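You operate a simulated robot arm through the tools that you are given. There is no shell and no other tool.

Carry out the task below with a simulated two-armed robot. There is one attempt and no reset: what you move stays moved.

## Task
Put the blue and yellow bow ties in the used bin, its slider to match.
Fine: take them from the prop tray; set the slider to the number of things in the bin; shut its lid.
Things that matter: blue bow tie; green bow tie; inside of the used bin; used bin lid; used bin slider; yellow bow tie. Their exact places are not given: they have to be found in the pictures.

It is judged by the outcome, as a careful person would: the job done as asked, and still so three seconds after it is handed in. It fails if anything else is knocked over, pushed out of place, dropped, spilled or broken. Lids that push on must go on centred and level and be pressed home; caps that screw on are set level and turned clockwise until they are tight.

## Robot
Two 7-joint arms with fingered hands on one trunk, on a base that drives. Base frame: it is fixed to the floor where the robot stands at the start and does not move with it; the origin is under the middle of the robot, x ahead of it, y to its left, z up. Lengths are in m, angles in degrees, forces in N, time in s.
The left shoulder is at the start at [0.108, 0.125, 1.219], the right one opposite. With the tool pointing down near the work surface each hand reaches from about 0.44 to 0.86 m from the robot's upright axis, wherever it stands, measured 20 degrees to its own side. Places, roughly: blue bow tie, green bow tie, yellow bow tie [-1.5, -0.75, 0.75]; inside of the used bin [-1.5, -2.2, 0.8]; used bin lid [-1.5, -2.2, 0.9]; used bin slider [-1.4, -2.3, 0.8]. Payload 3.7 kg a hand.
The TCP of each hand is the grasp point between the finger pads, 0.025 m short of the fingertips. In the tool frame z runs along the fingers and y along their closing line. The gripper opens to 0.088 m. The gripper's body begins 0.029 m behind the TCP. The gripper is a hand of 5 fingers: y runs from the thumb to the fingers, the wrist lies at [-0.013, -0.097, -0.162] in the tool frame, and closing takes about 1.5 s.
Orientation is told as [roll, pitch, yaw] about the base's x, y, z axes, in that order, counted from this pose: with the fingers straight down and the wrist toward the robot, the tool's x, y and z point along [0, 1, 0], [1, 0, 0] and [0, 0, -1] of the base frame.

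## Interface
- The arms move only by the tool servo_tool. It takes "left_series", "right_series" or both (then of equal length, played together; a hand with none holds still); each is a list of rows, each an object of numbers (a shift or turn left out is 0, a gripper value left out holds the last): "rx", "ry", "rz": the turn, a rotation vector about the base's x, y, z in degrees; "tx", "ty", "tz": the shift along the base's x, y, z in m. In form: [{"rx": .., "ry": .., "rz": .., "tx": .., "ty": .., "tz": ..}, ...]. A call has 1 to 20 rows; each row shifts and turns the commanded pose from where the row before left it. "left_grip" and "right_grip" are, for a hand that has rows, the opening, from 0 (shut) to 1 (fully open), set as the call begins (left out, the last holds). Rows are played at 5 a second. More than 0.05 m and 8.6 degrees between two rows, or a gripper value outside its range, and nothing of the call is played. Where a pose cannot be reached the arm comes as near as it can. A force on the tool above 80 N (or 10 N above the force at the start of the call, whichever is more), or a blocked arm, ends the call early, and 0.2 s more pass. Each finger travels about 0.045 m/s and halts on what it meets, pressing with about 25 N; the grip force reading is that of the motor and also rises with nothing between the fingers. The clock runs only during rows and for 0.2 s after the last one: add rows that do not move to give the fingers time. The reply holds the time, the measured pose of the TCP, the force on the tool along the base axes, the opening and the grip force, in the units named above and with some noise, with the torque about the TCP (base axes, N m) and any sound that the robot's microphone picked up.
- Cameras (640 x 400 px; columns grow to the right, rows downward): "scene" is now at [0.1928, -0.0148, 1.3486]; the picture's right is [-0.18, -0.98, 0.00], its down [-0.68, 0.12, -0.72] and it looks along [0.71, -0.13, -0.69] (base axes); focal length 241 px, centre (320, 200). "left" rides on the left gripper at [-0.059, -0.079, -0.105] in its tool frame; the picture's right is [-0.73, -0.32, 0.61], its down [0.62, -0.68, 0.38] and it looks along [0.29, 0.66, 0.70] (tool axes); focal length 234 px, centre (320, 200). "right" rides on the right gripper at [0.059, -0.079, -0.105] in its tool frame; the picture's right is [-0.73, 0.32, -0.61], its down [-0.62, -0.68, 0.38] and it looks along [-0.29, 0.66, 0.70] (tool axes); focal length 234 px, centre (320, 200).
- camera(camera): a new picture of that camera. No time passes.
- slide_trunk(by): slides the trunk up (or, below 0, down) by that many m; the arms and the scene camera ride with it, the base frame stays. It gives what a move gives, with no picture.
- roll_base(legs): drives the robot by 1 to 6 legs, each [ahead, left, turn to the left] in m, m and degrees, along the robot's own axes; the way and the turn of a leg run together, so that a leg with both is an arc; at most 1.5 m and 180 degrees a leg. The arms and the cameras ride along, it lands a little off, and it stops where it bumps. It gives what a move gives.
- move_fingers(index, middle, ring, little, thumb_bend, thumb_turn, hand): sets how far each is bent, from 0 (flat) to 100 (curled in); at 30 the hand is open as for a grip, at 70 the pads meet at the TCP. One left out holds its place. A second passes; each finger stops where it meets its share of the squeeze, and holds until it gets a number again. A gripper value or a shape takes the hand back. It gives what a move gives, with no picture; readings hold the bend of each and the force on index, middle, ring, little, thumb and palm. thumb_turn goes from beside the hand (0) to across from the fingers (100), as for a grip.
- set_grasp(shape, hand): the hand has 5 fingers and takes this shape, open, in about a second: jaw (thumb against the fingers, like two jaws); tri (thumb and two fingers); tip (a fingertip pinch); poke (one finger out to press); point (the index stretched); flat (the hand flat); cup (the hand cupped); fist (a fist). The gripper value then closes the fingers along that shape, each until it touches; the sizes above hold for jaw. It gives what a move gives, with no picture.
- aim_head(pan, tilt): turns the head with the scene camera to pan (to the left, within 80 degrees either way) and tilt (down, from -29 to 69), counted from straight ahead of the robot. It gives what a move gives.
- locate(camera, pixels): for up to 12 pixels [column, row] of the newest picture of that camera ("zoom" is the newest enlarged one), the place [x, y, z] in the base frame of the surface seen there, good to about 0.003 m. No time passes.
- close_up(camera, box): a new picture of the part [left, top, right, bottom] of that camera's present view, enlarged. No time passes.
- hand_in(): hands the job in; it is judged then, once.

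Leave the grippers open and the arms clear of the work at the hand-in unless told otherwise.

The tools are called after "Call:" as a command line: name --argument value ..., lists and objects as JSON in quotes. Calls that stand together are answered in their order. servo_tool: Moves the arms, as the interface text tells. Its arguments: {"type":"object","properties":{"left_series":{"type":"array"},"left_grip":{"type":"number"},"right_series":{"type":"array"},"right_grip":{"type":"number"}},"required":[]} The other tools are called the same way: slide_trunk (by) slides the trunk up or down; set_grasp (shape, hand) gives the hand a shape; move_fingers (index, middle, ring, little, thumb_bend, thumb_turn, hand) moves the fingers one by one; roll_base (legs) drives the base; aim_head (pan, tilt) turns the head that bears the scene camera; camera (camera) takes a picture; locate (camera, pixels) gives the place of the surface under pixels of a picture; close_up (camera, box) takes an enlarged picture of a part of a camera's view; hand_in () hands the job in.

At the start:

```text
t: 0.0
left_tool_pos: [0.4948, 0.2222, 1.1189]
left_orientation: [0.0, 0.0, -0.1]
left_wrist_force: [-0.1, 0.4, 0.4]
left_wrist_torque: [0.01, 0.03, -0.01]
left_opening: 0.088
left_grasp_force: 0.0
left_shape: jaw
left_bend: [30.0, 30.0, 30.0, 30.0, 30.0, 98.0]
left_finger forces: [0.1, 0.1, 0.0, 0.0, 0.0, 0.1]
right_tool_pos: [0.4446, -0.2238, 1.1405]
right_orientation: [0.0, 0.0, 0.0]
right_wrist_force: [0.9, -0.3, -0.4]
right_wrist_torque: [0.01, 0.01, 0.01]
right_opening: 0.0876
right_grasp_force: 0.1
right_shape: jaw
right_bend: [30.0, 30.0, 30.0, 30.0, 30.0, 98.0]
right_finger forces: [0.0, 0.0, 0.0, 0.1, 0.0, 0.0]
trunk travel left (down, up): [-0.239, 0.177]
robot x, y, heading: [-0.0025, -0.0021, 0.3]
head pan, tilt: [-10.1, 43.8]
```

scene: 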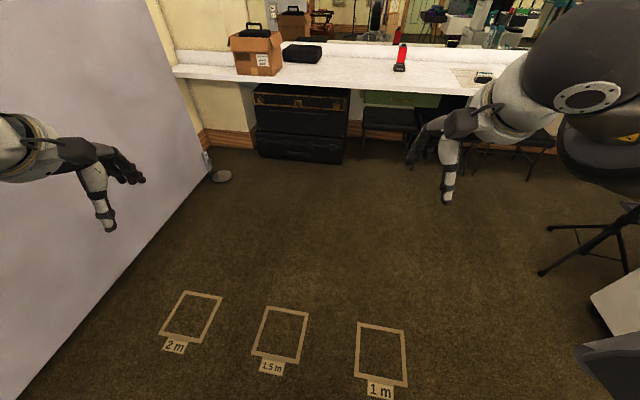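
right: 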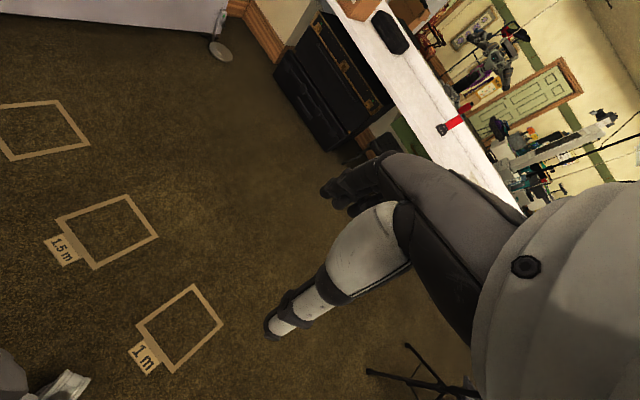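
left: 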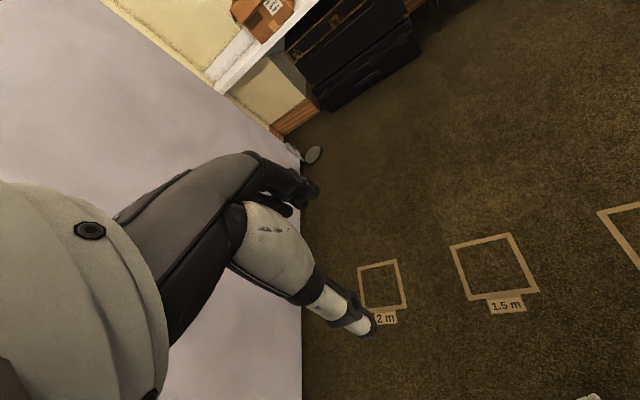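

The picture shows a room with a counter ahead, but the prop tray and the used bin lie behind me to the right. I'll turn the head right to check for obstacles.

Call:
aim_head --pan -80 --tilt 30

Call:
camera --camera "scene"

```text
t: 1.4
left_tool_pos: [0.495, 0.2226, 1.1187]
left_orientation: [0.0, 0.0, 0.1]
left_wrist_force: [-0.6, 0.6, 0.4]
left_wrist_torque: [-0.01, -0.03, 0.01]
left_opening: 0.0876
left_grasp_force: 0.0
left_shape: jaw
left_bend: [30.0, 30.0, 30.0, 30.0, 30.0, 98.0]
left_finger forces: [0.1, 0.1, 0.0, 0.0, 0.0, 0.0]
right_tool_pos: [0.445, -0.2235, 1.1391]
right_orientation: [0.0, 0.0, 0.0]
right_wrist_force: [-0.2, -0.4, -0.3]
right_wrist_torque: [0.01, 0.0, 0.0]
right_opening: 0.0879
right_grasp_force: 0.0
right_shape: jaw
right_bend: [30.0, 30.0, 30.0, 30.0, 30.0, 98.0]
right_finger forces: [0.0, 0.0, 0.1, 0.0, 0.0, 0.0]
trunk travel left (down, up): [-0.239, 0.177]
robot x, y, heading: [-0.0004, -0.0023, 0.0]
head pan, tilt: [-80.0, 30.0]
```

```text
taken
```

scene: 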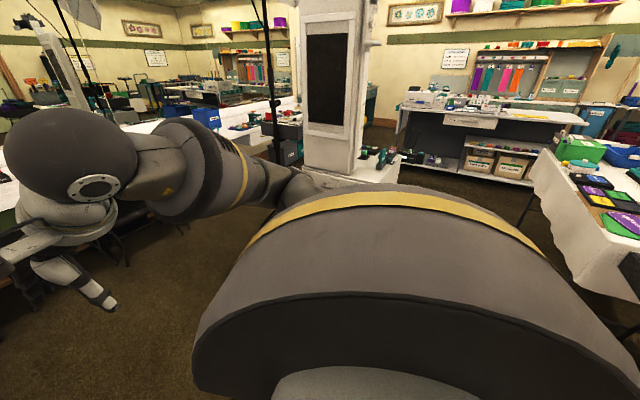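

Facing right I see a pillar-like machine, a table on the right (cols 530-640), and a back counter. I'll find the distances to these.

Call:
locate --camera "scene" --pixels '[[330, 150], [385, 155], [345, 170], [548, 160], [580, 230], [630, 220], [600, 195], [590, 150], [480, 110], [270, 110], [210, 120], [495, 160]]'

Call:
close_up --camera "scene" --box '[400, 60, 640, 300]'

```text
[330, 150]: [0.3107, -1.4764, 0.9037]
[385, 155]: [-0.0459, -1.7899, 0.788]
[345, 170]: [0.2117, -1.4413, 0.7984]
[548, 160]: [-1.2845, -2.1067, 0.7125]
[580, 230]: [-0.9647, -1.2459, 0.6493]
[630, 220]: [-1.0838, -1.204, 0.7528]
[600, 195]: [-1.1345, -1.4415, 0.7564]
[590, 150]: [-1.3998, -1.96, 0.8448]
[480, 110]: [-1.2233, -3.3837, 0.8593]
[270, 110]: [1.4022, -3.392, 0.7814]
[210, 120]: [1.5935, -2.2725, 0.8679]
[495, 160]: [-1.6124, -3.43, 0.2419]
```

```text
1.67 times, centred on (520, 180) of scene
```

zoom: 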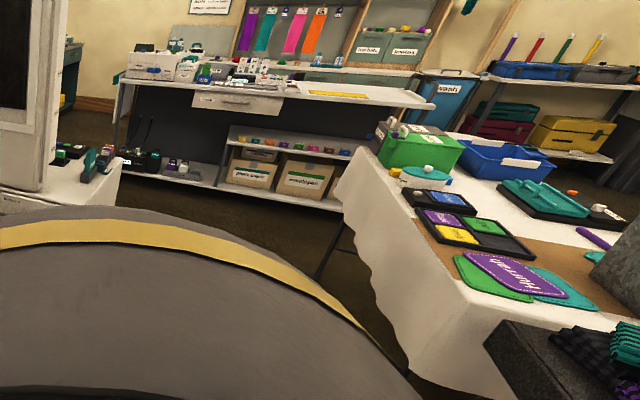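

The work table runs along x ≈ -1 on my right and nothing is within reach range right now. I'll turn right 90° in place and look again.

Call:
roll_base --legs '[[0, 0, -90]]'

Call:
aim_head --pan -60 --tilt 35

Call:
camera --camera "scene"

```text
t: 5.6
left_tool_pos: [0.237, -0.489, 1.1182]
left_orientation: [0.0, 0.1, -88.3]
left_wrist_force: [0.0, -0.1, -0.1]
left_wrist_torque: [-0.04, -0.01, 0.01]
left_opening: 0.0877
left_grasp_force: 0.0
left_shape: jaw
left_bend: [30.0, 30.0, 30.0, 30.0, 30.0, 98.0]
left_finger forces: [0.0, 0.0, 0.1, 0.0, 0.0, 0.0]
right_tool_pos: [-0.2106, -0.4511, 1.1401]
right_orientation: [0.1, 0.0, -88.4]
right_wrist_force: [0.1, 0.7, 0.2]
right_wrist_torque: [0.01, 0.02, 0.04]
right_opening: 0.0875
right_grasp_force: 0.1
right_shape: jaw
right_bend: [30.0, 30.0, 30.0, 30.0, 30.0, 98.0]
right_finger forces: [0.0, 0.1, 0.1, 0.1, 0.1, 0.0]
trunk travel left (down, up): [-0.239, 0.177]
robot x, y, heading: [-0.0004, 0.0012, -88.4]
head pan, tilt: [-80.0, 30.0]
```

```text
t: 6.4
left_tool_pos: [0.2373, -0.4873, 1.1188]
left_orientation: [0.0, -0.1, -88.3]
left_wrist_force: [0.3, 0.1, 0.4]
left_wrist_torque: [0.0, 0.02, 0.0]
left_opening: 0.0878
left_grasp_force: 0.0
left_shape: jaw
left_bend: [30.0, 30.0, 30.0, 30.0, 30.0, 98.0]
left_finger forces: [0.1, 0.0, 0.0, 0.0, 0.1, 0.0]
right_tool_pos: [-0.2108, -0.4508, 1.1403]
right_orientation: [0.0, 0.1, -88.3]
right_wrist_force: [0.4, -0.3, 0.3]
right_wrist_torque: [-0.02, -0.01, -0.01]
right_opening: 0.0878
right_grasp_force: 0.1
right_shape: jaw
right_bend: [30.0, 30.0, 30.0, 30.0, 30.0, 98.0]
right_finger forces: [0.0, 0.1, 0.0, 0.0, 0.0, 0.0]
trunk travel left (down, up): [-0.239, 0.177]
robot x, y, heading: [-0.0026, 0.0008, -88.2]
head pan, tilt: [-60.0, 35.0]
```

```text
taken
```

scene: 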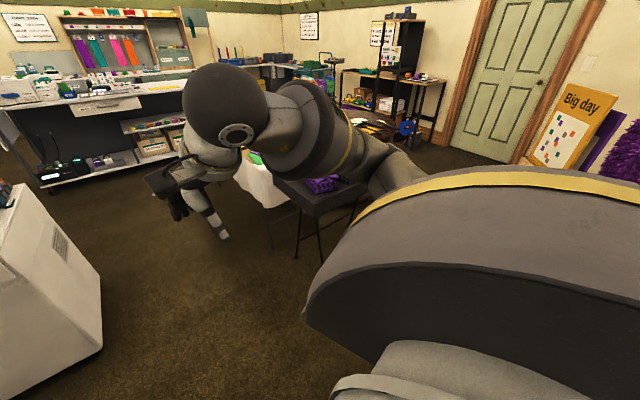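

The arm hides the table. Continuing to turn right 90° to face the table.

Call:
roll_base --legs '[[0, 0, -91]]'

Call:
aim_head --pan 20 --tilt 30

Call:
camera --camera "scene"

```text
t: 10.6
left_tool_pos: [-0.4888, -0.2369, 1.1183]
left_orientation: [0.0, 0.0, -178.3]
left_wrist_force: [0.4, -0.1, 0.4]
left_wrist_torque: [0.0, 0.0, 0.01]
left_opening: 0.0877
left_grasp_force: 0.0
left_shape: jaw
left_bend: [30.0, 30.0, 30.0, 30.0, 30.0, 98.0]
left_finger forces: [0.0, 0.1, 0.0, 0.0, 0.0, 0.0]
right_tool_pos: [-0.4517, 0.2123, 1.1405]
right_orientation: [0.0, 0.0, -178.4]
right_wrist_force: [0.0, -0.1, 0.9]
right_wrist_torque: [-0.03, -0.02, 0.01]
right_opening: 0.0875
right_grasp_force: 0.0
right_shape: jaw
right_bend: [30.0, 30.0, 30.0, 30.0, 30.0, 98.0]
right_finger forces: [0.0, 0.1, 0.0, 0.0, 0.1, 0.1]
trunk travel left (down, up): [-0.239, 0.177]
robot x, y, heading: [0.0014, -0.0049, -178.2]
head pan, tilt: [-60.0, 35.0]
```

```text
t: 12.2
left_tool_pos: [-0.4879, -0.2366, 1.1183]
left_orientation: [0.0, 0.0, -178.3]
left_wrist_force: [0.9, 0.6, -1.2]
left_wrist_torque: [-0.01, 0.0, -0.01]
left_opening: 0.0876
left_grasp_force: 0.0
left_shape: jaw
left_bend: [30.0, 30.0, 30.0, 30.0, 30.0, 98.0]
left_finger forces: [0.0, 0.0, 0.1, 0.1, 0.0, 0.1]
right_tool_pos: [-0.451, 0.2116, 1.1399]
right_orientation: [0.0, 0.0, -178.4]
right_wrist_force: [0.6, -0.4, 0.3]
right_wrist_torque: [-0.01, -0.02, 0.01]
right_opening: 0.0877
right_grasp_force: 0.1
right_shape: jaw
right_bend: [30.0, 30.0, 30.0, 30.0, 30.0, 98.0]
right_finger forces: [0.0, 0.0, 0.0, 0.1, 0.0, 0.0]
trunk travel left (down, up): [-0.239, 0.177]
robot x, y, heading: [-0.0003, 0.0024, -178.5]
head pan, tilt: [20.0, 30.0]
```

```text
taken
```

scene: 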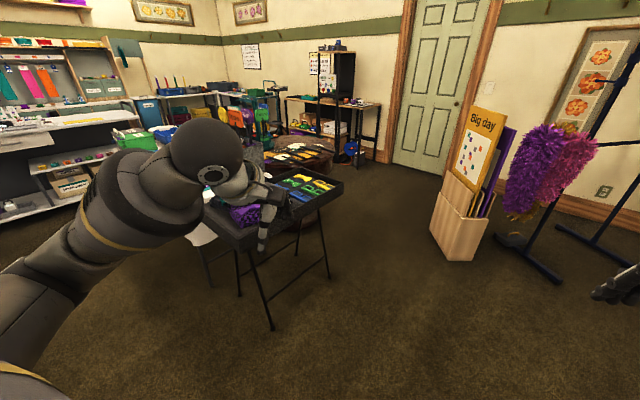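

A tray stand with bow ties shows at about (290,190). I'll zoom in and locate it.

Call:
close_up --camera "scene" --box '[180, 130, 360, 250]'

Call:
locate --camera "scene" --pixels '[[300, 170], [342, 182], [292, 205], [309, 188], [245, 215], [325, 275], [273, 328], [200, 235], [240, 240], [455, 255], [300, 152], [270, 155]]'

```text
3.33 times, centred on (270, 190) of scene
```

zoom: 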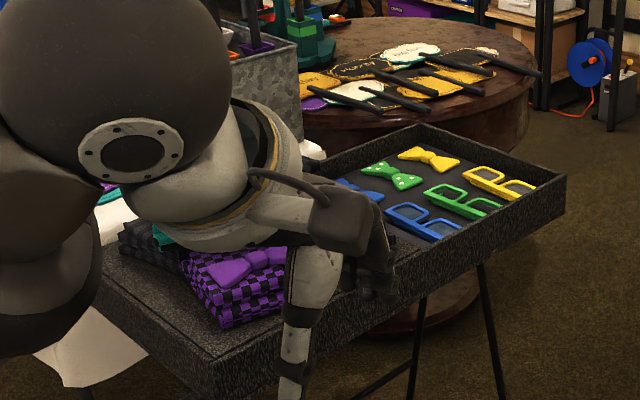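

```text
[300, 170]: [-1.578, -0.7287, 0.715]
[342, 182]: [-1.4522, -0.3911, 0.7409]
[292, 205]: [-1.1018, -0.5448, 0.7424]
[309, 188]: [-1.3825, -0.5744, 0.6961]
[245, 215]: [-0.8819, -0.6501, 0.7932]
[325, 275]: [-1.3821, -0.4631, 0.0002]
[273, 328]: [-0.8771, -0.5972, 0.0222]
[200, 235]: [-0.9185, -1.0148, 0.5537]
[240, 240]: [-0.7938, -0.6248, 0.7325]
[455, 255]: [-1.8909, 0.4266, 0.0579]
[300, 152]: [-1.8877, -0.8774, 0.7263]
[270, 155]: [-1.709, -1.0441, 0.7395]
```

The tray stand (rim z≈0.74, angled ~20°) holds three bow ties in a row (blue, green, yellow) at zoom (360,190), (392,176), (430,158). I'll locate these and the obstacles on the right before driving.

Call:
locate --camera "zoom" --pixels '[[430, 158], [395, 176], [360, 190], [424, 125], [566, 180], [430, 240], [500, 184], [470, 152]]'

Call:
locate --camera "scene" --pixels '[[560, 283], [500, 237], [610, 262], [535, 170], [470, 110], [435, 220]]'

```text
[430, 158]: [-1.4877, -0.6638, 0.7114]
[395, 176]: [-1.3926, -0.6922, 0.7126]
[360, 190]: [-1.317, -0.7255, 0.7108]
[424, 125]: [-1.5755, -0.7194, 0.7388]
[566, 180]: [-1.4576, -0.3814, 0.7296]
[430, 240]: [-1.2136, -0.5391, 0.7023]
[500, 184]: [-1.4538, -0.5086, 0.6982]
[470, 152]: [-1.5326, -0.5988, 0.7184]
```

```text
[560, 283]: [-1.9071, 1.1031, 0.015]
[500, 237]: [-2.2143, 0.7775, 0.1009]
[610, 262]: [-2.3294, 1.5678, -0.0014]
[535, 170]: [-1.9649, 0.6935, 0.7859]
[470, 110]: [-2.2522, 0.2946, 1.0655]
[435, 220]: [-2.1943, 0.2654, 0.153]
```

Ties: yellow ≈(-1.488,-0.664), green ≈(-1.393,-0.692), blue ≈(-1.317,-0.726), tops z≈0.712. The floor between is clear. I'll turn left to face the tray's long side (heading ≈ -110°), then slide right and a bit ahead.

Call:
roll_base --legs '[[0, 0, 68.5], [0.3, -1.08, 0]]'

Call:
aim_head --pan 0 --tilt 50

Call:
camera --camera "scene"

```text
t: 25.1
left_tool_pos: [-1.1021, -0.4358, 1.1189]
left_orientation: [0.0, 0.0, -110.4]
left_wrist_force: [0.1, 0.2, 0.6]
left_wrist_torque: [-0.01, 0.0, 0.01]
left_opening: 0.0879
left_grasp_force: 0.0
left_shape: jaw
left_bend: [30.0, 30.0, 30.0, 30.0, 30.0, 98.0]
left_finger forces: [0.0, 0.1, 0.1, 0.1, 0.0, 0.0]
right_tool_pos: [-1.502, -0.2346, 1.14]
right_orientation: [0.1, 0.0, -110.6]
right_wrist_force: [-0.1, -0.2, 0.4]
right_wrist_torque: [0.01, 0.0, -0.01]
right_opening: 0.0876
right_grasp_force: 0.1
right_shape: jaw
right_bend: [30.0, 30.0, 30.0, 30.0, 30.0, 98.0]
right_finger forces: [0.0, 0.0, 0.0, 0.0, 0.0, 0.1]
trunk travel left (down, up): [-0.239, 0.177]
robot x, y, heading: [-1.139, 0.1087, -110.5]
head pan, tilt: [20.0, 30.0]
```

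```text
t: 25.9
left_tool_pos: [-1.1023, -0.4361, 1.1191]
left_orientation: [0.0, 0.1, -110.5]
left_wrist_force: [-0.5, -0.1, 0.0]
left_wrist_torque: [-0.02, 0.02, -0.04]
left_opening: 0.0879
left_grasp_force: 0.0
left_shape: jaw
left_bend: [30.0, 30.0, 30.0, 30.0, 30.0, 98.0]
left_finger forces: [0.1, 0.0, 0.0, 0.0, 0.1, 0.1]
right_tool_pos: [-1.5036, -0.2338, 1.1406]
right_orientation: [0.1, 0.0, -110.5]
right_wrist_force: [1.2, -0.2, -0.3]
right_wrist_torque: [0.01, 0.01, -0.01]
right_opening: 0.0876
right_grasp_force: 0.1
right_shape: jaw
right_bend: [30.0, 30.0, 30.0, 30.0, 30.0, 98.0]
right_finger forces: [0.0, 0.1, 0.0, 0.0, 0.0, 0.0]
trunk travel left (down, up): [-0.239, 0.177]
robot x, y, heading: [-1.1353, 0.1045, -110.4]
head pan, tilt: [0.0, 50.0]
```

```text
taken
```

scene: 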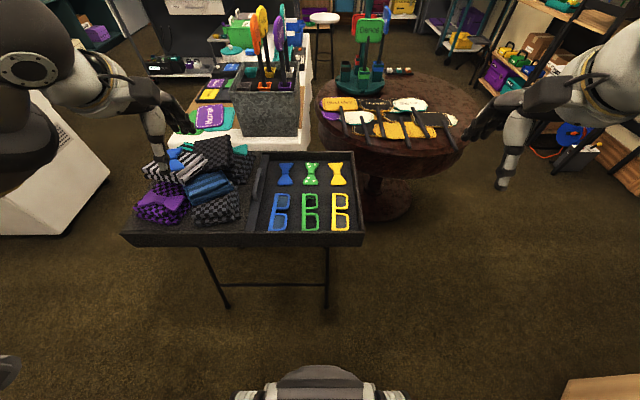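

The tray is clear now, with blue, green, yellow ties at about (285,174), (311,174), (337,174). I'll zoom in.

Call:
close_up --camera "scene" --box '[240, 140, 380, 240]'

Call:
locate --camera "scene" --pixels '[[285, 165], [285, 174], [285, 183], [337, 165], [337, 174], [337, 183], [311, 174], [363, 238], [355, 150], [270, 150], [320, 370], [298, 174]]'

```text
4.00 times, centred on (310, 190) of scene
```

zoom: 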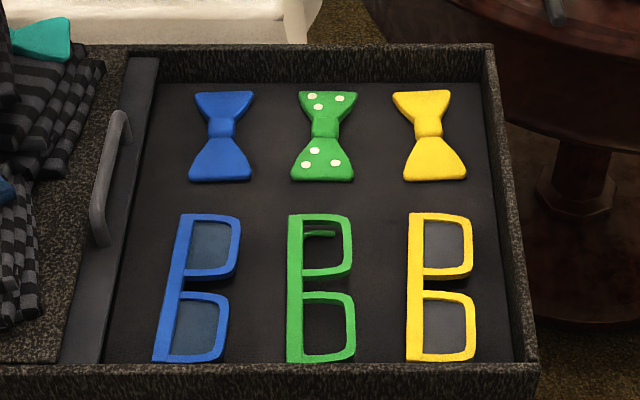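

```text
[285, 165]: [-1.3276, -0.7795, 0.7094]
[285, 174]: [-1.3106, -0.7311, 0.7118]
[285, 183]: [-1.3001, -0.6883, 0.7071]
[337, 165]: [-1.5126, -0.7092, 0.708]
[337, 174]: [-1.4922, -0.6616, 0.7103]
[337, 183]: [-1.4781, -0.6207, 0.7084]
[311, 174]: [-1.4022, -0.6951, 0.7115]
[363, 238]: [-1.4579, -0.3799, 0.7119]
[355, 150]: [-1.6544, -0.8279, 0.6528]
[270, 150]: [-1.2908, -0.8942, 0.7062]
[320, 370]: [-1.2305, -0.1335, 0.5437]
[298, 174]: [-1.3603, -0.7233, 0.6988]
```

I can see the ties clearly: long axis pointing away from me, knots in the middle. Before picking, I'll look at the used bin farther away.

Call:
aim_head --pan 10 --tilt 28

Call:
camera --camera "scene"

```text
t: 26.8
left_tool_pos: [-1.1029, -0.4367, 1.1191]
left_orientation: [0.0, 0.0, -110.4]
left_wrist_force: [0.1, 0.0, 0.5]
left_wrist_torque: [0.01, 0.02, -0.01]
left_opening: 0.0879
left_grasp_force: 0.1
left_shape: jaw
left_bend: [30.0, 30.0, 30.0, 30.0, 30.0, 98.0]
left_finger forces: [0.1, 0.0, 0.0, 0.0, 0.0, 0.0]
right_tool_pos: [-1.5033, -0.2332, 1.1412]
right_orientation: [0.0, 0.0, -110.5]
right_wrist_force: [1.0, -0.3, -0.1]
right_wrist_torque: [0.02, 0.04, 0.0]
right_opening: 0.0878
right_grasp_force: 0.1
right_shape: jaw
right_bend: [30.0, 30.0, 30.0, 30.0, 30.0, 98.0]
right_finger forces: [0.1, 0.1, 0.1, 0.1, 0.0, 0.0]
trunk travel left (down, up): [-0.239, 0.177]
robot x, y, heading: [-1.1338, 0.1057, -110.5]
head pan, tilt: [10.0, 28.0]
```

```text
taken
```

scene: 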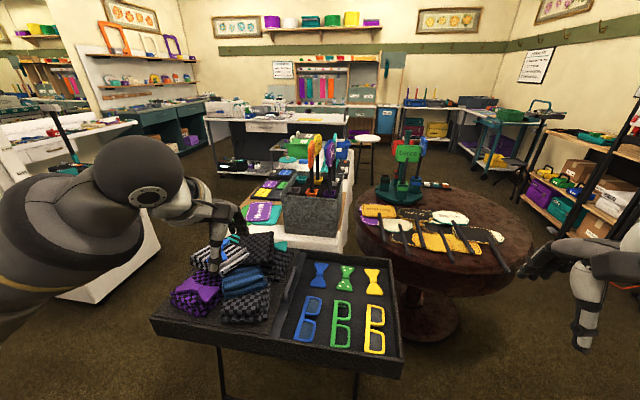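

Call:
close_up --camera "scene" --box '[230, 120, 390, 230]'

Call:
locate --camera "zoom" --pixels '[[280, 100], [260, 130], [390, 100], [160, 250], [230, 200], [180, 300], [420, 250], [210, 320]]'

```text
3.64 times, centred on (310, 175) of scene
```

zoom: 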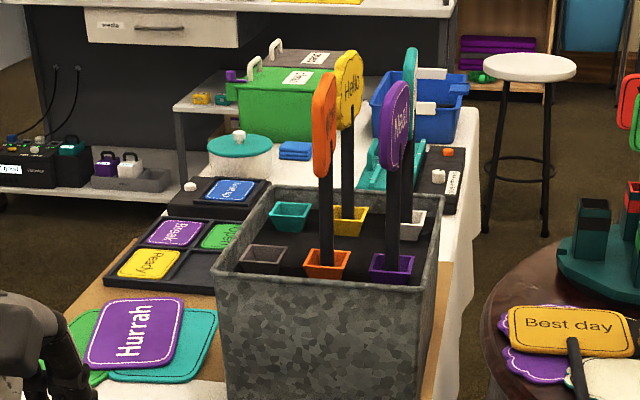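

```text
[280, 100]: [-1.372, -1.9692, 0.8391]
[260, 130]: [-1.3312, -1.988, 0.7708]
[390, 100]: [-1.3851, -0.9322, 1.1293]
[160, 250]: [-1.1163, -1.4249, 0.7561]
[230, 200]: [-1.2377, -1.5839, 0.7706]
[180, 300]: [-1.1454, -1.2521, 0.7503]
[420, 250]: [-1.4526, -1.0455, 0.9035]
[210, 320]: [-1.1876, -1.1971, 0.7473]
```

The green lidded box and a grey-lidded one behind it are on the far table; I'll inspect them closer later. First the ties: I'll try the "tip" pinch shape on both hands in free space and look at how it opens.

Call:
set_grasp --shape "tip" --hand "left"

Call:
set_grasp --shape "tri" --hand "right"

Call:
camera --camera "left"

Call:
camera --camera "right"

```text
t: 27.7
left_tool_pos: [-1.1025, -0.4372, 1.1191]
left_orientation: [-0.1, 0.0, -110.3]
left_wrist_force: [0.0, 0.4, -0.4]
left_wrist_torque: [-0.01, -0.06, 0.01]
left_opening: 0.0881
left_grasp_force: 0.1
left_shape: tip
left_bend: [30.0, 98.0, 99.0, 99.0, 30.0, 98.0]
left_finger forces: [0.0, 0.1, 0.1, 0.1, 0.0, 0.0]
right_tool_pos: [-1.5013, -0.2339, 1.1394]
right_orientation: [0.0, 0.0, -110.4]
right_wrist_force: [-0.9, -0.6, 0.4]
right_wrist_torque: [-0.03, 0.04, 0.01]
right_opening: 0.0874
right_grasp_force: 0.1
right_shape: jaw
right_bend: [30.0, 30.0, 30.0, 30.0, 30.0, 98.0]
right_finger forces: [0.1, 0.1, 0.0, 0.0, 0.0, 0.0]
trunk travel left (down, up): [-0.239, 0.177]
robot x, y, heading: [-1.1391, 0.108, -110.4]
head pan, tilt: [10.0, 28.0]
```

```text
t: 28.6
left_tool_pos: [-1.1019, -0.4369, 1.1183]
left_orientation: [0.0, 0.0, -110.4]
left_wrist_force: [0.5, 0.4, 0.3]
left_wrist_torque: [0.0, -0.05, 0.02]
left_opening: 0.0878
left_grasp_force: 0.2
left_shape: tip
left_bend: [30.0, 98.0, 99.0, 99.0, 30.0, 98.0]
left_finger forces: [0.0, 0.0, 0.0, 0.1, 0.0, 0.0]
right_tool_pos: [-1.5033, -0.2341, 1.1406]
right_orientation: [0.0, 0.0, -110.5]
right_wrist_force: [-0.4, -0.3, 0.6]
right_wrist_torque: [0.06, 0.0, 0.04]
right_opening: 0.0877
right_grasp_force: 0.1
right_shape: tri
right_bend: [30.0, 30.0, 99.0, 99.0, 30.0, 98.0]
right_finger forces: [0.0, 0.0, 0.1, 0.1, 0.1, 0.0]
trunk travel left (down, up): [-0.239, 0.177]
robot x, y, heading: [-1.1368, 0.107, -110.4]
head pan, tilt: [10.0, 28.0]
```

```text
taken
```

left: 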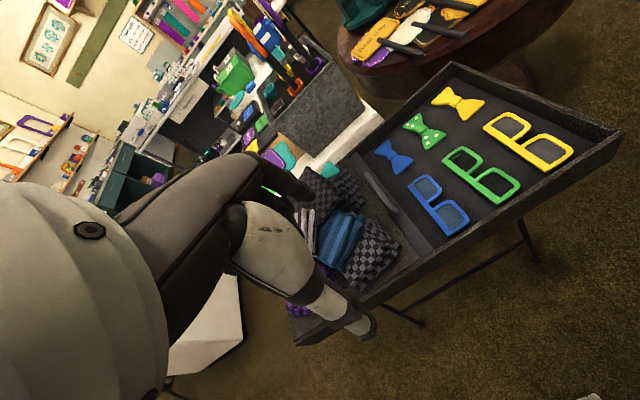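

```text
taken
```

right: 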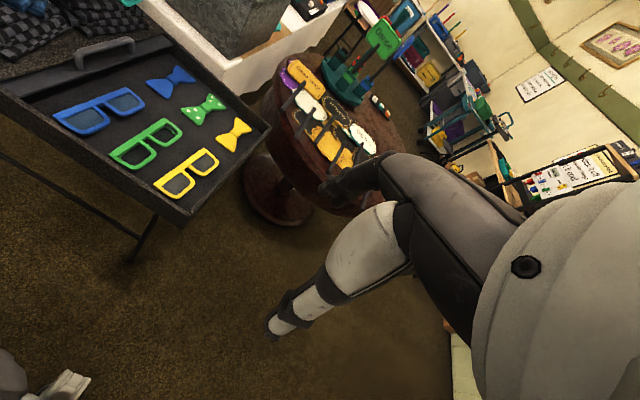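

I'll look at the hands from the scene camera to see where the index/thumb tips lie.

Call:
aim_head --pan 35 --tilt 25

Call:
camera --camera "scene"

```text
t: 29.5
left_tool_pos: [-1.1013, -0.4357, 1.1186]
left_orientation: [0.0, 0.0, -110.5]
left_wrist_force: [-0.5, -0.2, -0.6]
left_wrist_torque: [0.0, 0.04, 0.03]
left_opening: 0.0877
left_grasp_force: 0.0
left_shape: tip
left_bend: [30.0, 98.0, 99.0, 99.0, 30.0, 98.0]
left_finger forces: [0.1, 0.0, 0.0, 0.1, 0.1, 0.0]
right_tool_pos: [-1.503, -0.2331, 1.1403]
right_orientation: [0.0, 0.0, -110.5]
right_wrist_force: [0.6, 0.7, 0.0]
right_wrist_torque: [-0.07, 0.0, -0.04]
right_opening: 0.0878
right_grasp_force: 0.3
right_shape: tri
right_bend: [30.0, 30.0, 99.0, 99.0, 30.0, 98.0]
right_finger forces: [0.0, 0.0, 0.0, 0.0, 0.0, 0.0]
trunk travel left (down, up): [-0.239, 0.177]
robot x, y, heading: [-1.1363, 0.1015, -110.5]
head pan, tilt: [35.0, 25.0]
```

```text
taken
```

scene: 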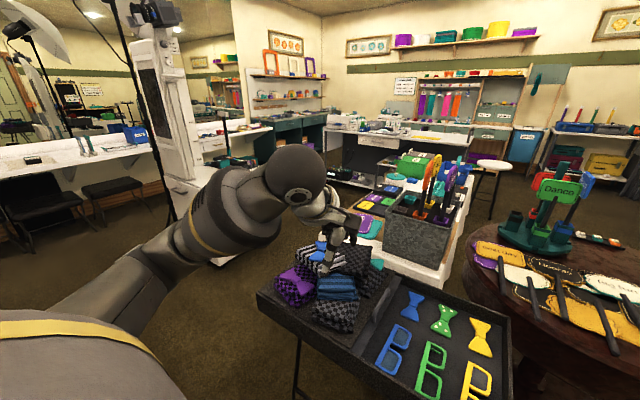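

Call:
close_up --camera "scene" --box '[260, 150, 400, 290]'

Call:
locate --camera "zoom" --pixels '[[300, 330], [340, 250], [370, 250], [400, 330], [310, 380], [260, 260], [420, 350]]'

```text
2.86 times, centred on (330, 220) of scene
```

zoom: 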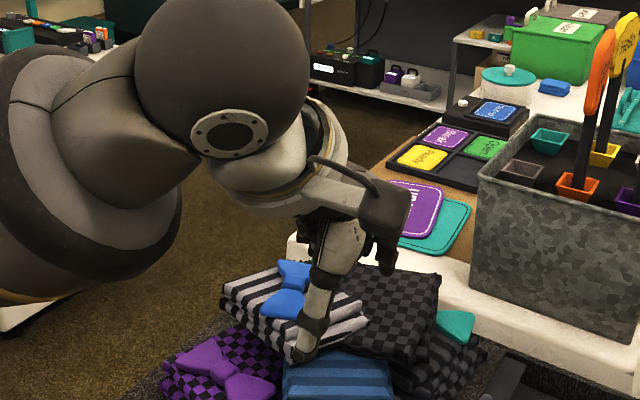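

```text
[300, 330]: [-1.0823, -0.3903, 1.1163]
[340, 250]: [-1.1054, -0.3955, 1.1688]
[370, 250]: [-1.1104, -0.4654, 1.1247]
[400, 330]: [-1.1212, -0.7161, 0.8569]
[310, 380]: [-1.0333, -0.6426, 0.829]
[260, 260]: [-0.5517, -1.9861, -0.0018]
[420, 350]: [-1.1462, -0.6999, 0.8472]
```

The other bow ties (blue, purple, teal) on the folded shirts belong to the garments; the three loose ones in the right compartment are the ones. I'll zoom at the boxes on the far table.

Call:
close_up --camera "scene" --box '[360, 130, 480, 205]'

Call:
locate --camera "zoom" --pixels '[[190, 140], [270, 160], [330, 100], [250, 130], [300, 130], [210, 180], [360, 130]]'

```text
5.33 times, centred on (420, 168) of scene
```

zoom: 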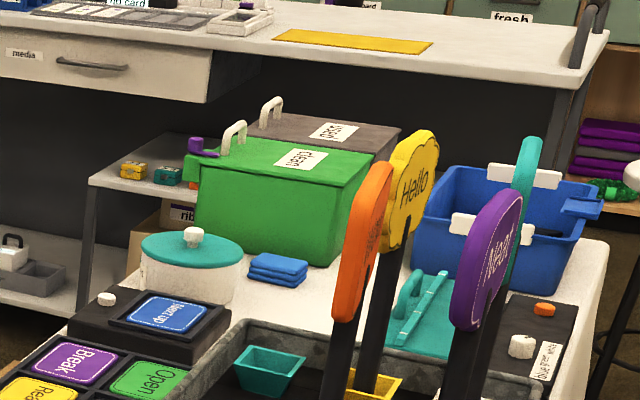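

```text
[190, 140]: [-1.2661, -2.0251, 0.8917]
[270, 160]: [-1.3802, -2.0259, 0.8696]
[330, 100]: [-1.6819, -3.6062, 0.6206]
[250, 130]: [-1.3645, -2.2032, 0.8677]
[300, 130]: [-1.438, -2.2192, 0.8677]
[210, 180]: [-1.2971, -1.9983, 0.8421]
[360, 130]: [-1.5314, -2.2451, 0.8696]
```

The green box is labelled "clean" and the grey one behind it "used"; its lid (z≈0.868) seems shut, with a white handle toward the aisle. I'd better open that lid first with free hands, then bring the ties. I'll slide left past the tray and look at the aisle.

Call:
roll_base --legs '[[0, 0.85, 0]]'

Call:
aim_head --pan 15 --tilt 35

Call:
camera --camera "scene"

```text
t: 37.3
left_tool_pos: [-0.3092, -0.736, 1.1189]
left_orientation: [-0.1, 0.0, -110.8]
left_wrist_force: [0.2, -0.6, 0.0]
left_wrist_torque: [-0.01, 0.05, 0.01]
left_opening: 0.0877
left_grasp_force: 0.1
left_shape: tip
left_bend: [30.0, 98.0, 99.0, 99.0, 30.0, 98.0]
left_finger forces: [0.0, 0.0, 0.0, 0.0, 0.1, 0.0]
right_tool_pos: [-0.7076, -0.5317, 1.1405]
right_orientation: [0.0, -0.1, -110.8]
right_wrist_force: [-0.3, 1.0, 0.3]
right_wrist_torque: [-0.01, -0.02, 0.01]
right_opening: 0.0878
right_grasp_force: 0.1
right_shape: tri
right_bend: [30.0, 30.0, 99.0, 99.0, 30.0, 98.0]
right_finger forces: [0.0, 0.0, 0.1, 0.1, 0.1, 0.1]
trunk travel left (down, up): [-0.239, 0.177]
robot x, y, heading: [-0.3413, -0.1907, -110.6]
head pan, tilt: [35.0, 25.0]
```

```text
t: 38.1
left_tool_pos: [-0.3098, -0.7363, 1.119]
left_orientation: [0.0, 0.0, -110.8]
left_wrist_force: [-0.4, 0.2, -0.5]
left_wrist_torque: [-0.04, 0.0, 0.0]
left_opening: 0.0878
left_grasp_force: 0.1
left_shape: tip
left_bend: [30.0, 98.0, 99.0, 99.0, 30.0, 98.0]
left_finger forces: [0.1, 0.0, 0.0, 0.0, 0.0, 0.0]
right_tool_pos: [-0.7087, -0.531, 1.139]
right_orientation: [-0.1, 0.0, -110.9]
right_wrist_force: [-0.1, 0.2, -0.1]
right_wrist_torque: [-0.01, -0.01, -0.02]
right_opening: 0.0878
right_grasp_force: 0.1
right_shape: tri
right_bend: [30.0, 30.0, 99.0, 99.0, 30.0, 98.0]
right_finger forces: [0.0, 0.0, 0.0, 0.0, 0.0, 0.0]
trunk travel left (down, up): [-0.239, 0.177]
robot x, y, heading: [-0.3438, -0.1936, -110.9]
head pan, tilt: [15.0, 35.0]
```

```text
taken
```

scene: 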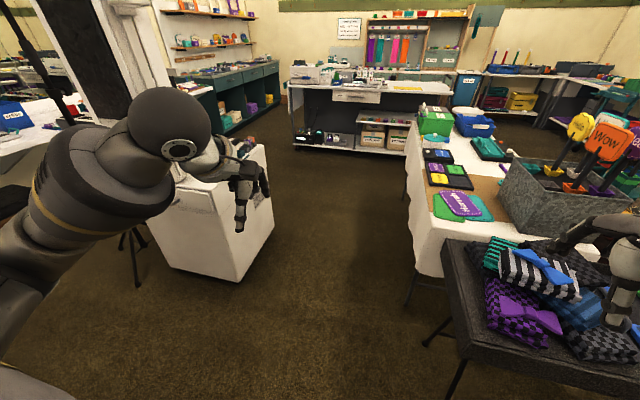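

The aisle between the white block and the table is visible. I'll measure its width.

Call:
locate --camera "scene" --pixels '[[243, 283], [275, 230], [270, 150], [413, 265], [404, 165], [410, 290], [428, 345], [360, 155], [355, 90], [300, 155], [320, 250], [405, 215]]'

Call:
close_up --camera "scene" --box '[390, 80, 510, 155]'

```text
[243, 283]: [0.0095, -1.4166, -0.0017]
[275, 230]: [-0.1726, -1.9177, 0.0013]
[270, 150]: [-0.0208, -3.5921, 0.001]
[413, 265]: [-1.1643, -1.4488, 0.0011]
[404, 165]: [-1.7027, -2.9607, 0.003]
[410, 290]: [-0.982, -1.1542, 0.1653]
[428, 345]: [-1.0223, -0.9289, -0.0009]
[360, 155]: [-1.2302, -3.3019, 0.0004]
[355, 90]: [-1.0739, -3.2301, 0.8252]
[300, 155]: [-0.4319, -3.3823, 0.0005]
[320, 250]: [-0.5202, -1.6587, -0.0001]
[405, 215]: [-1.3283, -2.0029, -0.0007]
```

```text
5.33 times, centred on (450, 118) of scene
```

zoom: 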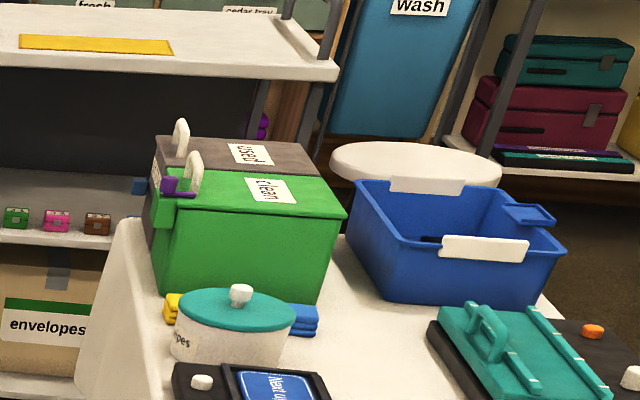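

The aisle is about 1 m wide. Used bin sits behind the clean one. I'll locate its lid corners on the zoom.

Call:
locate --camera "zoom" --pixels '[[165, 145], [250, 153], [290, 150], [308, 168], [181, 128], [195, 165], [175, 188], [160, 215], [155, 170], [215, 155], [240, 185], [335, 205]]'

```text
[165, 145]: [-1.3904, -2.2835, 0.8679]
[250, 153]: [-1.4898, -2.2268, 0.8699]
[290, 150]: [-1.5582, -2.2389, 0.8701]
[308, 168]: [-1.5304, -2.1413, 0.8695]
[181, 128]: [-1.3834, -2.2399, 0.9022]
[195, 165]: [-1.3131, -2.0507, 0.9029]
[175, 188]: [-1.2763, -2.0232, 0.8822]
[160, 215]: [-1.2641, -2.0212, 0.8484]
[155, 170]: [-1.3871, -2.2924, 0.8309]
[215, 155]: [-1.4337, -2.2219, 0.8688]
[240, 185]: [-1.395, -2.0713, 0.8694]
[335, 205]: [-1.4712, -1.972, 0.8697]
```

Used lid front-left corner ≈(-1.39,-2.284), handle ≈(-1.383,-2.24,0.902). I'll drive down the aisle, then turn right to face the table.

Call:
roll_base --legs '[[1.45, 0.29, 0], [0, 0, -89.8]]'

Call:
aim_head --pan 30 --tilt 35

Call:
camera --camera "scene"

```text
t: 49.2
left_tool_pos: [-1.1115, -1.7392, 1.1184]
left_orientation: [0.0, 0.1, 163.2]
left_wrist_force: [0.3, 0.4, -0.2]
left_wrist_torque: [0.02, -0.02, 0.01]
left_opening: 0.0879
left_grasp_force: 0.0
left_shape: tip
left_bend: [30.0, 98.0, 99.0, 99.0, 30.0, 98.0]
left_finger forces: [0.0, 0.0, 0.0, 0.0, 0.0, 0.0]
right_tool_pos: [-0.935, -1.3254, 1.14]
right_orientation: [0.1, 0.0, 163.2]
right_wrist_force: [-0.8, -0.9, -1.0]
right_wrist_torque: [0.01, 0.04, -0.02]
right_opening: 0.0877
right_grasp_force: 0.0
right_shape: tri
right_bend: [30.0, 30.0, 99.0, 99.0, 30.0, 98.0]
right_finger forces: [0.0, 0.1, 0.0, 0.0, 0.0, 0.0]
trunk travel left (down, up): [-0.239, 0.177]
robot x, y, heading: [-0.5742, -1.6683, 163.3]
head pan, tilt: [15.0, 35.0]
```

```text
t: 50.0
left_tool_pos: [-1.1125, -1.7392, 1.1193]
left_orientation: [-0.1, -0.1, 163.2]
left_wrist_force: [1.1, 0.2, 0.1]
left_wrist_torque: [0.01, -0.01, 0.01]
left_opening: 0.0877
left_grasp_force: 0.1
left_shape: tip
left_bend: [30.0, 98.0, 99.0, 99.0, 30.0, 98.0]
left_finger forces: [0.1, 0.1, 0.0, 0.1, 0.0, 0.0]
right_tool_pos: [-0.9342, -1.3261, 1.1406]
right_orientation: [0.0, 0.0, 163.2]
right_wrist_force: [-1.3, 0.1, -0.1]
right_wrist_torque: [0.01, 0.04, 0.01]
right_opening: 0.0877
right_grasp_force: 0.0
right_shape: tri
right_bend: [30.0, 30.0, 99.0, 99.0, 30.0, 98.0]
right_finger forces: [0.1, 0.1, 0.0, 0.0, 0.1, 0.0]
trunk travel left (down, up): [-0.239, 0.177]
robot x, y, heading: [-0.5733, -1.6696, 163.0]
head pan, tilt: [30.0, 35.0]
```

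```text
taken
```

scene: 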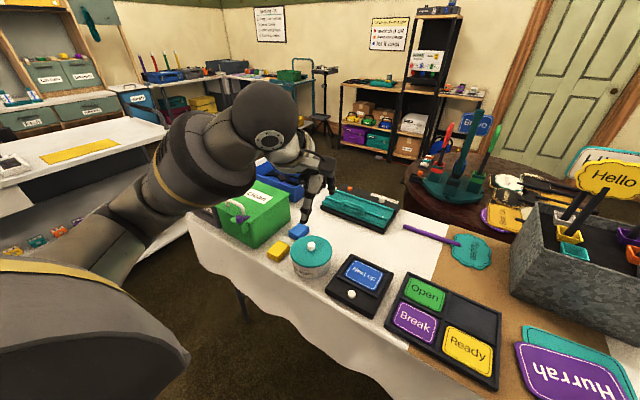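

Clear to slide left toward the used bin (about 0.82 m) and trim the heading.

Call:
roll_base --legs '[[0, 0.82, -3.5]]'

Call:
aim_head --pan 0 --tilt 45

Call:
camera --camera "scene"

```text
t: 57.6
left_tool_pos: [-1.3688, -2.5026, 1.1183]
left_orientation: [0.0, 0.1, 161.0]
left_wrist_force: [-1.0, 0.2, 0.5]
left_wrist_torque: [-0.03, 0.03, 0.02]
left_opening: 0.0878
left_grasp_force: 0.0
left_shape: tip
left_bend: [30.0, 98.0, 99.0, 99.0, 30.0, 98.0]
left_finger forces: [0.1, 0.0, 0.1, 0.0, 0.0, 0.0]
right_tool_pos: [-1.1753, -2.0973, 1.141]
right_orientation: [-0.1, -0.1, 160.9]
right_wrist_force: [-1.6, -0.4, -0.2]
right_wrist_torque: [0.0, 0.02, 0.0]
right_opening: 0.0879
right_grasp_force: 0.1
right_shape: tri
right_bend: [30.0, 30.0, 99.0, 99.0, 30.0, 98.0]
right_finger forces: [0.0, 0.1, 0.1, 0.0, 0.1, 0.0]
trunk travel left (down, up): [-0.239, 0.177]
robot x, y, heading: [-0.8256, -2.4541, 160.8]
head pan, tilt: [30.0, 35.0]
```

```text
t: 58.6
left_tool_pos: [-1.3677, -2.5027, 1.1182]
left_orientation: [0.0, 0.0, 161.0]
left_wrist_force: [-0.8, 0.1, 0.6]
left_wrist_torque: [0.0, -0.01, 0.03]
left_opening: 0.0879
left_grasp_force: 0.1
left_shape: tip
left_bend: [30.0, 98.0, 99.0, 99.0, 30.0, 98.0]
left_finger forces: [0.0, 0.0, 0.0, 0.1, 0.0, 0.0]
right_tool_pos: [-1.1744, -2.0987, 1.1404]
right_orientation: [0.1, 0.1, 160.9]
right_wrist_force: [0.3, 0.8, -0.2]
right_wrist_torque: [0.0, 0.02, 0.0]
right_opening: 0.0878
right_grasp_force: 0.0
right_shape: tri
right_bend: [30.0, 30.0, 99.0, 99.0, 30.0, 98.0]
right_finger forces: [0.1, 0.1, 0.0, 0.0, 0.0, 0.0]
trunk travel left (down, up): [-0.239, 0.177]
robot x, y, heading: [-0.8292, -2.4501, 161.0]
head pan, tilt: [0.0, 45.0]
```

```text
taken
```

scene: 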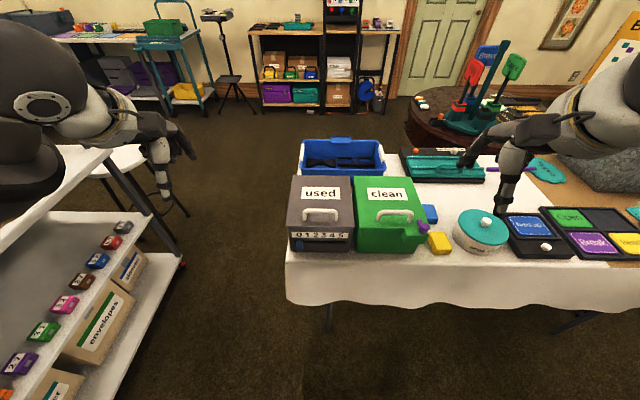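

Now the used bin is straight ahead at (320,215) with a front scale 0-5. I'll zoom in.

Call:
close_up --camera "scene" --box '[270, 160, 450, 275]'

Call:
close_up --camera "scene" --box '[280, 215, 360, 265]'

```text
3.48 times, centred on (360, 218) of scene
```

zoom: 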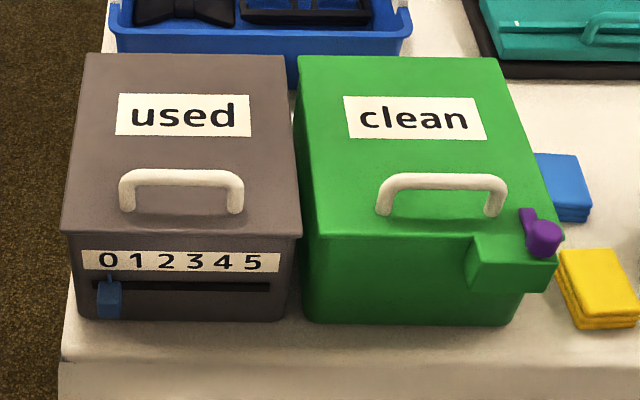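

```text
8.00 times, centred on (320, 240) of scene
```

zoom: 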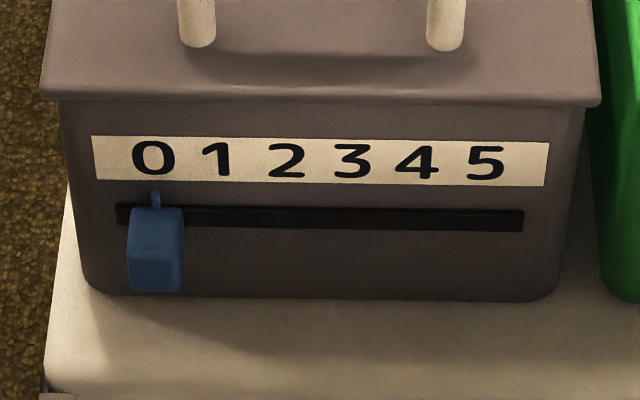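

The slider is at 0 now. I'll locate the handle, lid corners, slider and numbers.

Call:
locate --camera "zoom" --pixels '[[155, 160], [217, 160], [285, 160], [352, 160], [415, 160], [487, 160], [155, 225], [155, 260], [155, 198], [60, 95], [590, 100], [300, 220]]'

Call:
close_up --camera "scene" --box '[280, 165, 370, 255]'

Call:
locate --camera "zoom" --pixels '[[165, 335], [290, 315], [410, 335], [225, 318], [350, 318], [60, 120], [515, 130], [290, 370], [290, 440], [160, 370], [410, 370], [290, 200]]'

```text
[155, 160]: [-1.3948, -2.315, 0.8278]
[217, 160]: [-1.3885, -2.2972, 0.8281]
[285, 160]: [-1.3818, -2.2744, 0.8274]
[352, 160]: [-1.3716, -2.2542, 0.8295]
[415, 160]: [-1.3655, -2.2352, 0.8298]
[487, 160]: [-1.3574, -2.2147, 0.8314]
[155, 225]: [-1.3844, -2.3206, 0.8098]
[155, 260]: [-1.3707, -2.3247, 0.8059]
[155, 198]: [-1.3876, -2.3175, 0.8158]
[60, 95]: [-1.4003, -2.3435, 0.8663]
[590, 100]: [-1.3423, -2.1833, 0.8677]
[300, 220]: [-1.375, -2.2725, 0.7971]
```

```text
4.44 times, centred on (325, 210) of scene
```

zoom: 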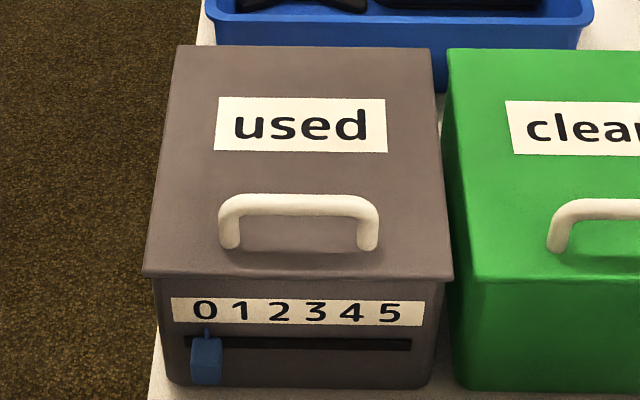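

```text
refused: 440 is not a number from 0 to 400
```

Numbers are about 0.021 m apart along [0.35,0.94]. Now the handle and lid edges in this zoom.

Call:
locate --camera "zoom" --pixels '[[300, 205], [228, 230], [370, 230], [240, 202], [360, 205], [180, 50], [435, 55], [300, 260], [150, 270], [445, 275], [300, 235], [205, 360]]'

```text
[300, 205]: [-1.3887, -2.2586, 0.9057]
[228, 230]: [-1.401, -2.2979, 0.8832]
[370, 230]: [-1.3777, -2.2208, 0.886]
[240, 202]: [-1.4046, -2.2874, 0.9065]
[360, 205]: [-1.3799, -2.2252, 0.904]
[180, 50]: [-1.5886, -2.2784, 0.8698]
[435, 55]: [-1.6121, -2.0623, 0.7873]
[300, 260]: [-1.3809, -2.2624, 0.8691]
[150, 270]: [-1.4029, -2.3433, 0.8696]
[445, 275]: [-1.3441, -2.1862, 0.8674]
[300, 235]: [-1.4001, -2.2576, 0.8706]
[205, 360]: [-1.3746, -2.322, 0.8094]
```

Lid ≈0.168 × 0.20 m with its top at z≈0.869, and the handle bar at z≈0.905 runs along the front edge. I'll calibrate where the right hand's thumb and fingertips lie by zooming on it.

Call:
close_up --camera "scene" --box '[450, 90, 600, 220]'

Call:
camera --camera "right"

```text
3.08 times, centred on (525, 155) of scene
```

zoom: 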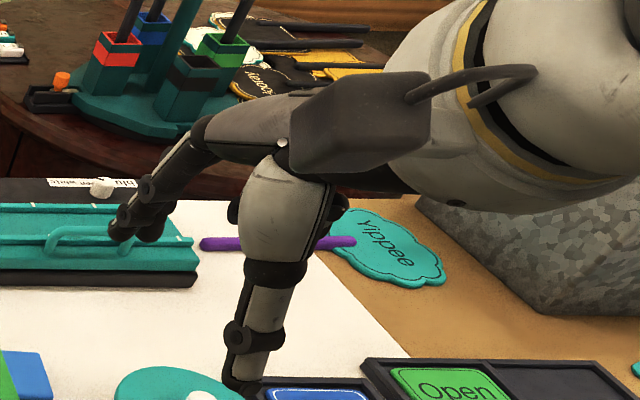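

```text
taken
```

right: 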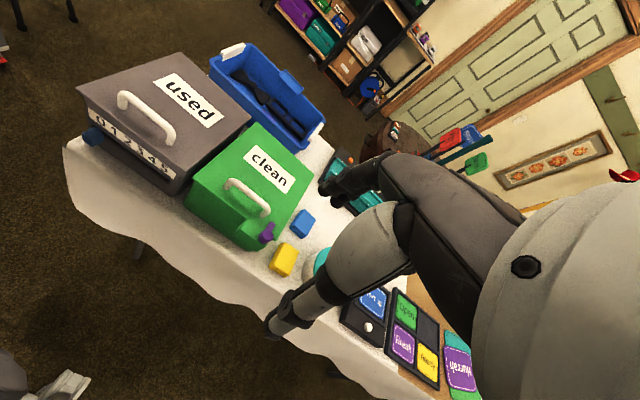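

I'll locate the finger and thumb tips for calibration.

Call:
locate --camera "zoom" --pixels '[[243, 383], [248, 340], [120, 232], [150, 233], [125, 215], [150, 190], [260, 200]]'

Call:
locate --camera "right" --pixels '[[272, 330], [290, 310], [330, 185], [345, 180], [365, 170], [350, 210]]'

```text
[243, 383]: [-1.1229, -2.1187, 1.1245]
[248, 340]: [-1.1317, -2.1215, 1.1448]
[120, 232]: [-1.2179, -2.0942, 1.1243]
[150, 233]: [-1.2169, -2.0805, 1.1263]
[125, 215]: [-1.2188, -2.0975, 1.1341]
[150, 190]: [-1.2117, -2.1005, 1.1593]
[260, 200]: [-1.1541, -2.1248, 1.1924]
```

```text
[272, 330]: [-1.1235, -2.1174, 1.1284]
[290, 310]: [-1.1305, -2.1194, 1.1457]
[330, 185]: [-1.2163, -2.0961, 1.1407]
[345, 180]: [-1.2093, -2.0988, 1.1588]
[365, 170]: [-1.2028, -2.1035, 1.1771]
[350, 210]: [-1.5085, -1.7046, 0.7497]
```

TCP for the "tri" shape sits centred between thumb and index/middle. I'll move the right hand over the used bin's handle (target ≈(-1.395,-2.255,1.0)), tilting the fingers ~30° forward so I can lift the lid along its arc.

Call:
servo_tool --right_series '[{"tx": -0.0315, "ty": -0.0223, "tz": -0.02, "rx": 1.5, "ry": 4.0, "rz": -0.2}, {"tx": -0.0315, "ty": -0.0223, "tz": -0.02, "rx": 1.5, "ry": 4.0, "rz": -0.2}, {"tx": -0.0315, "ty": -0.0223, "tz": -0.02, "rx": 1.5, "ry": 4.0, "rz": -0.2}, {"tx": -0.0315, "ty": -0.0223, "tz": -0.02, "rx": 1.5, "ry": 4.0, "rz": -0.2}, {"tx": -0.0315, "ty": -0.0223, "tz": -0.02, "rx": 1.5, "ry": 4.0, "rz": -0.2}, {"tx": -0.0315, "ty": -0.0223, "tz": -0.02, "rx": 1.5, "ry": 4.0, "rz": -0.2}, {"tx": -0.0315, "ty": -0.0223, "tz": -0.02, "rx": 1.5, "ry": 4.0, "rz": -0.2}, {}, {}]'

Call:
camera --camera "scene"

Call:
camera --camera "right"

```text
t: 60.6
left_tool_pos: [-1.3693, -2.5025, 1.1179]
left_orientation: [-0.1, 0.0, 160.9]
left_wrist_force: [-0.5, 0.4, -0.1]
left_wrist_torque: [-0.02, 0.01, 0.01]
left_opening: 0.0878
left_grasp_force: 0.0
left_shape: tip
left_bend: [30.0, 98.0, 99.0, 99.0, 30.0, 98.0]
left_finger forces: [0.0, 0.1, 0.0, 0.0, 0.0, 0.0]
right_tool_pos: [-1.3971, -2.2528, 0.9994]
right_orientation: [-0.4, -29.9, 159.6]
right_wrist_force: [0.1, 0.2, 0.1]
right_wrist_torque: [0.01, 0.01, 0.0]
right_opening: 0.0878
right_grasp_force: 0.0
right_shape: tri
right_bend: [30.0, 30.0, 99.0, 99.0, 30.0, 98.0]
right_finger forces: [0.0, 0.0, 0.0, 0.0, 0.1, 0.0]
trunk travel left (down, up): [-0.239, 0.177]
robot x, y, heading: [-0.8284, -2.4549, 160.8]
head pan, tilt: [0.0, 45.0]
```

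```text
taken
```

scene: 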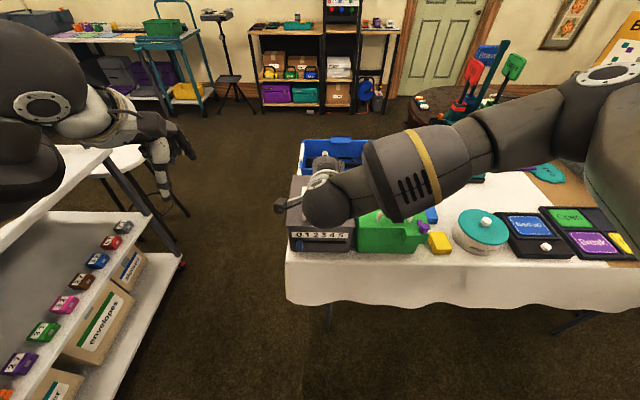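

```text
taken
```

right: 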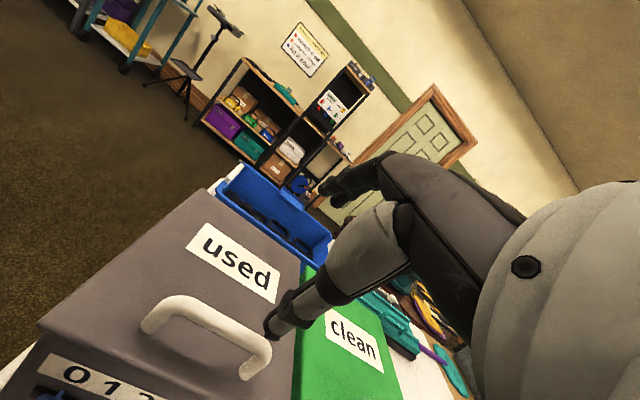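

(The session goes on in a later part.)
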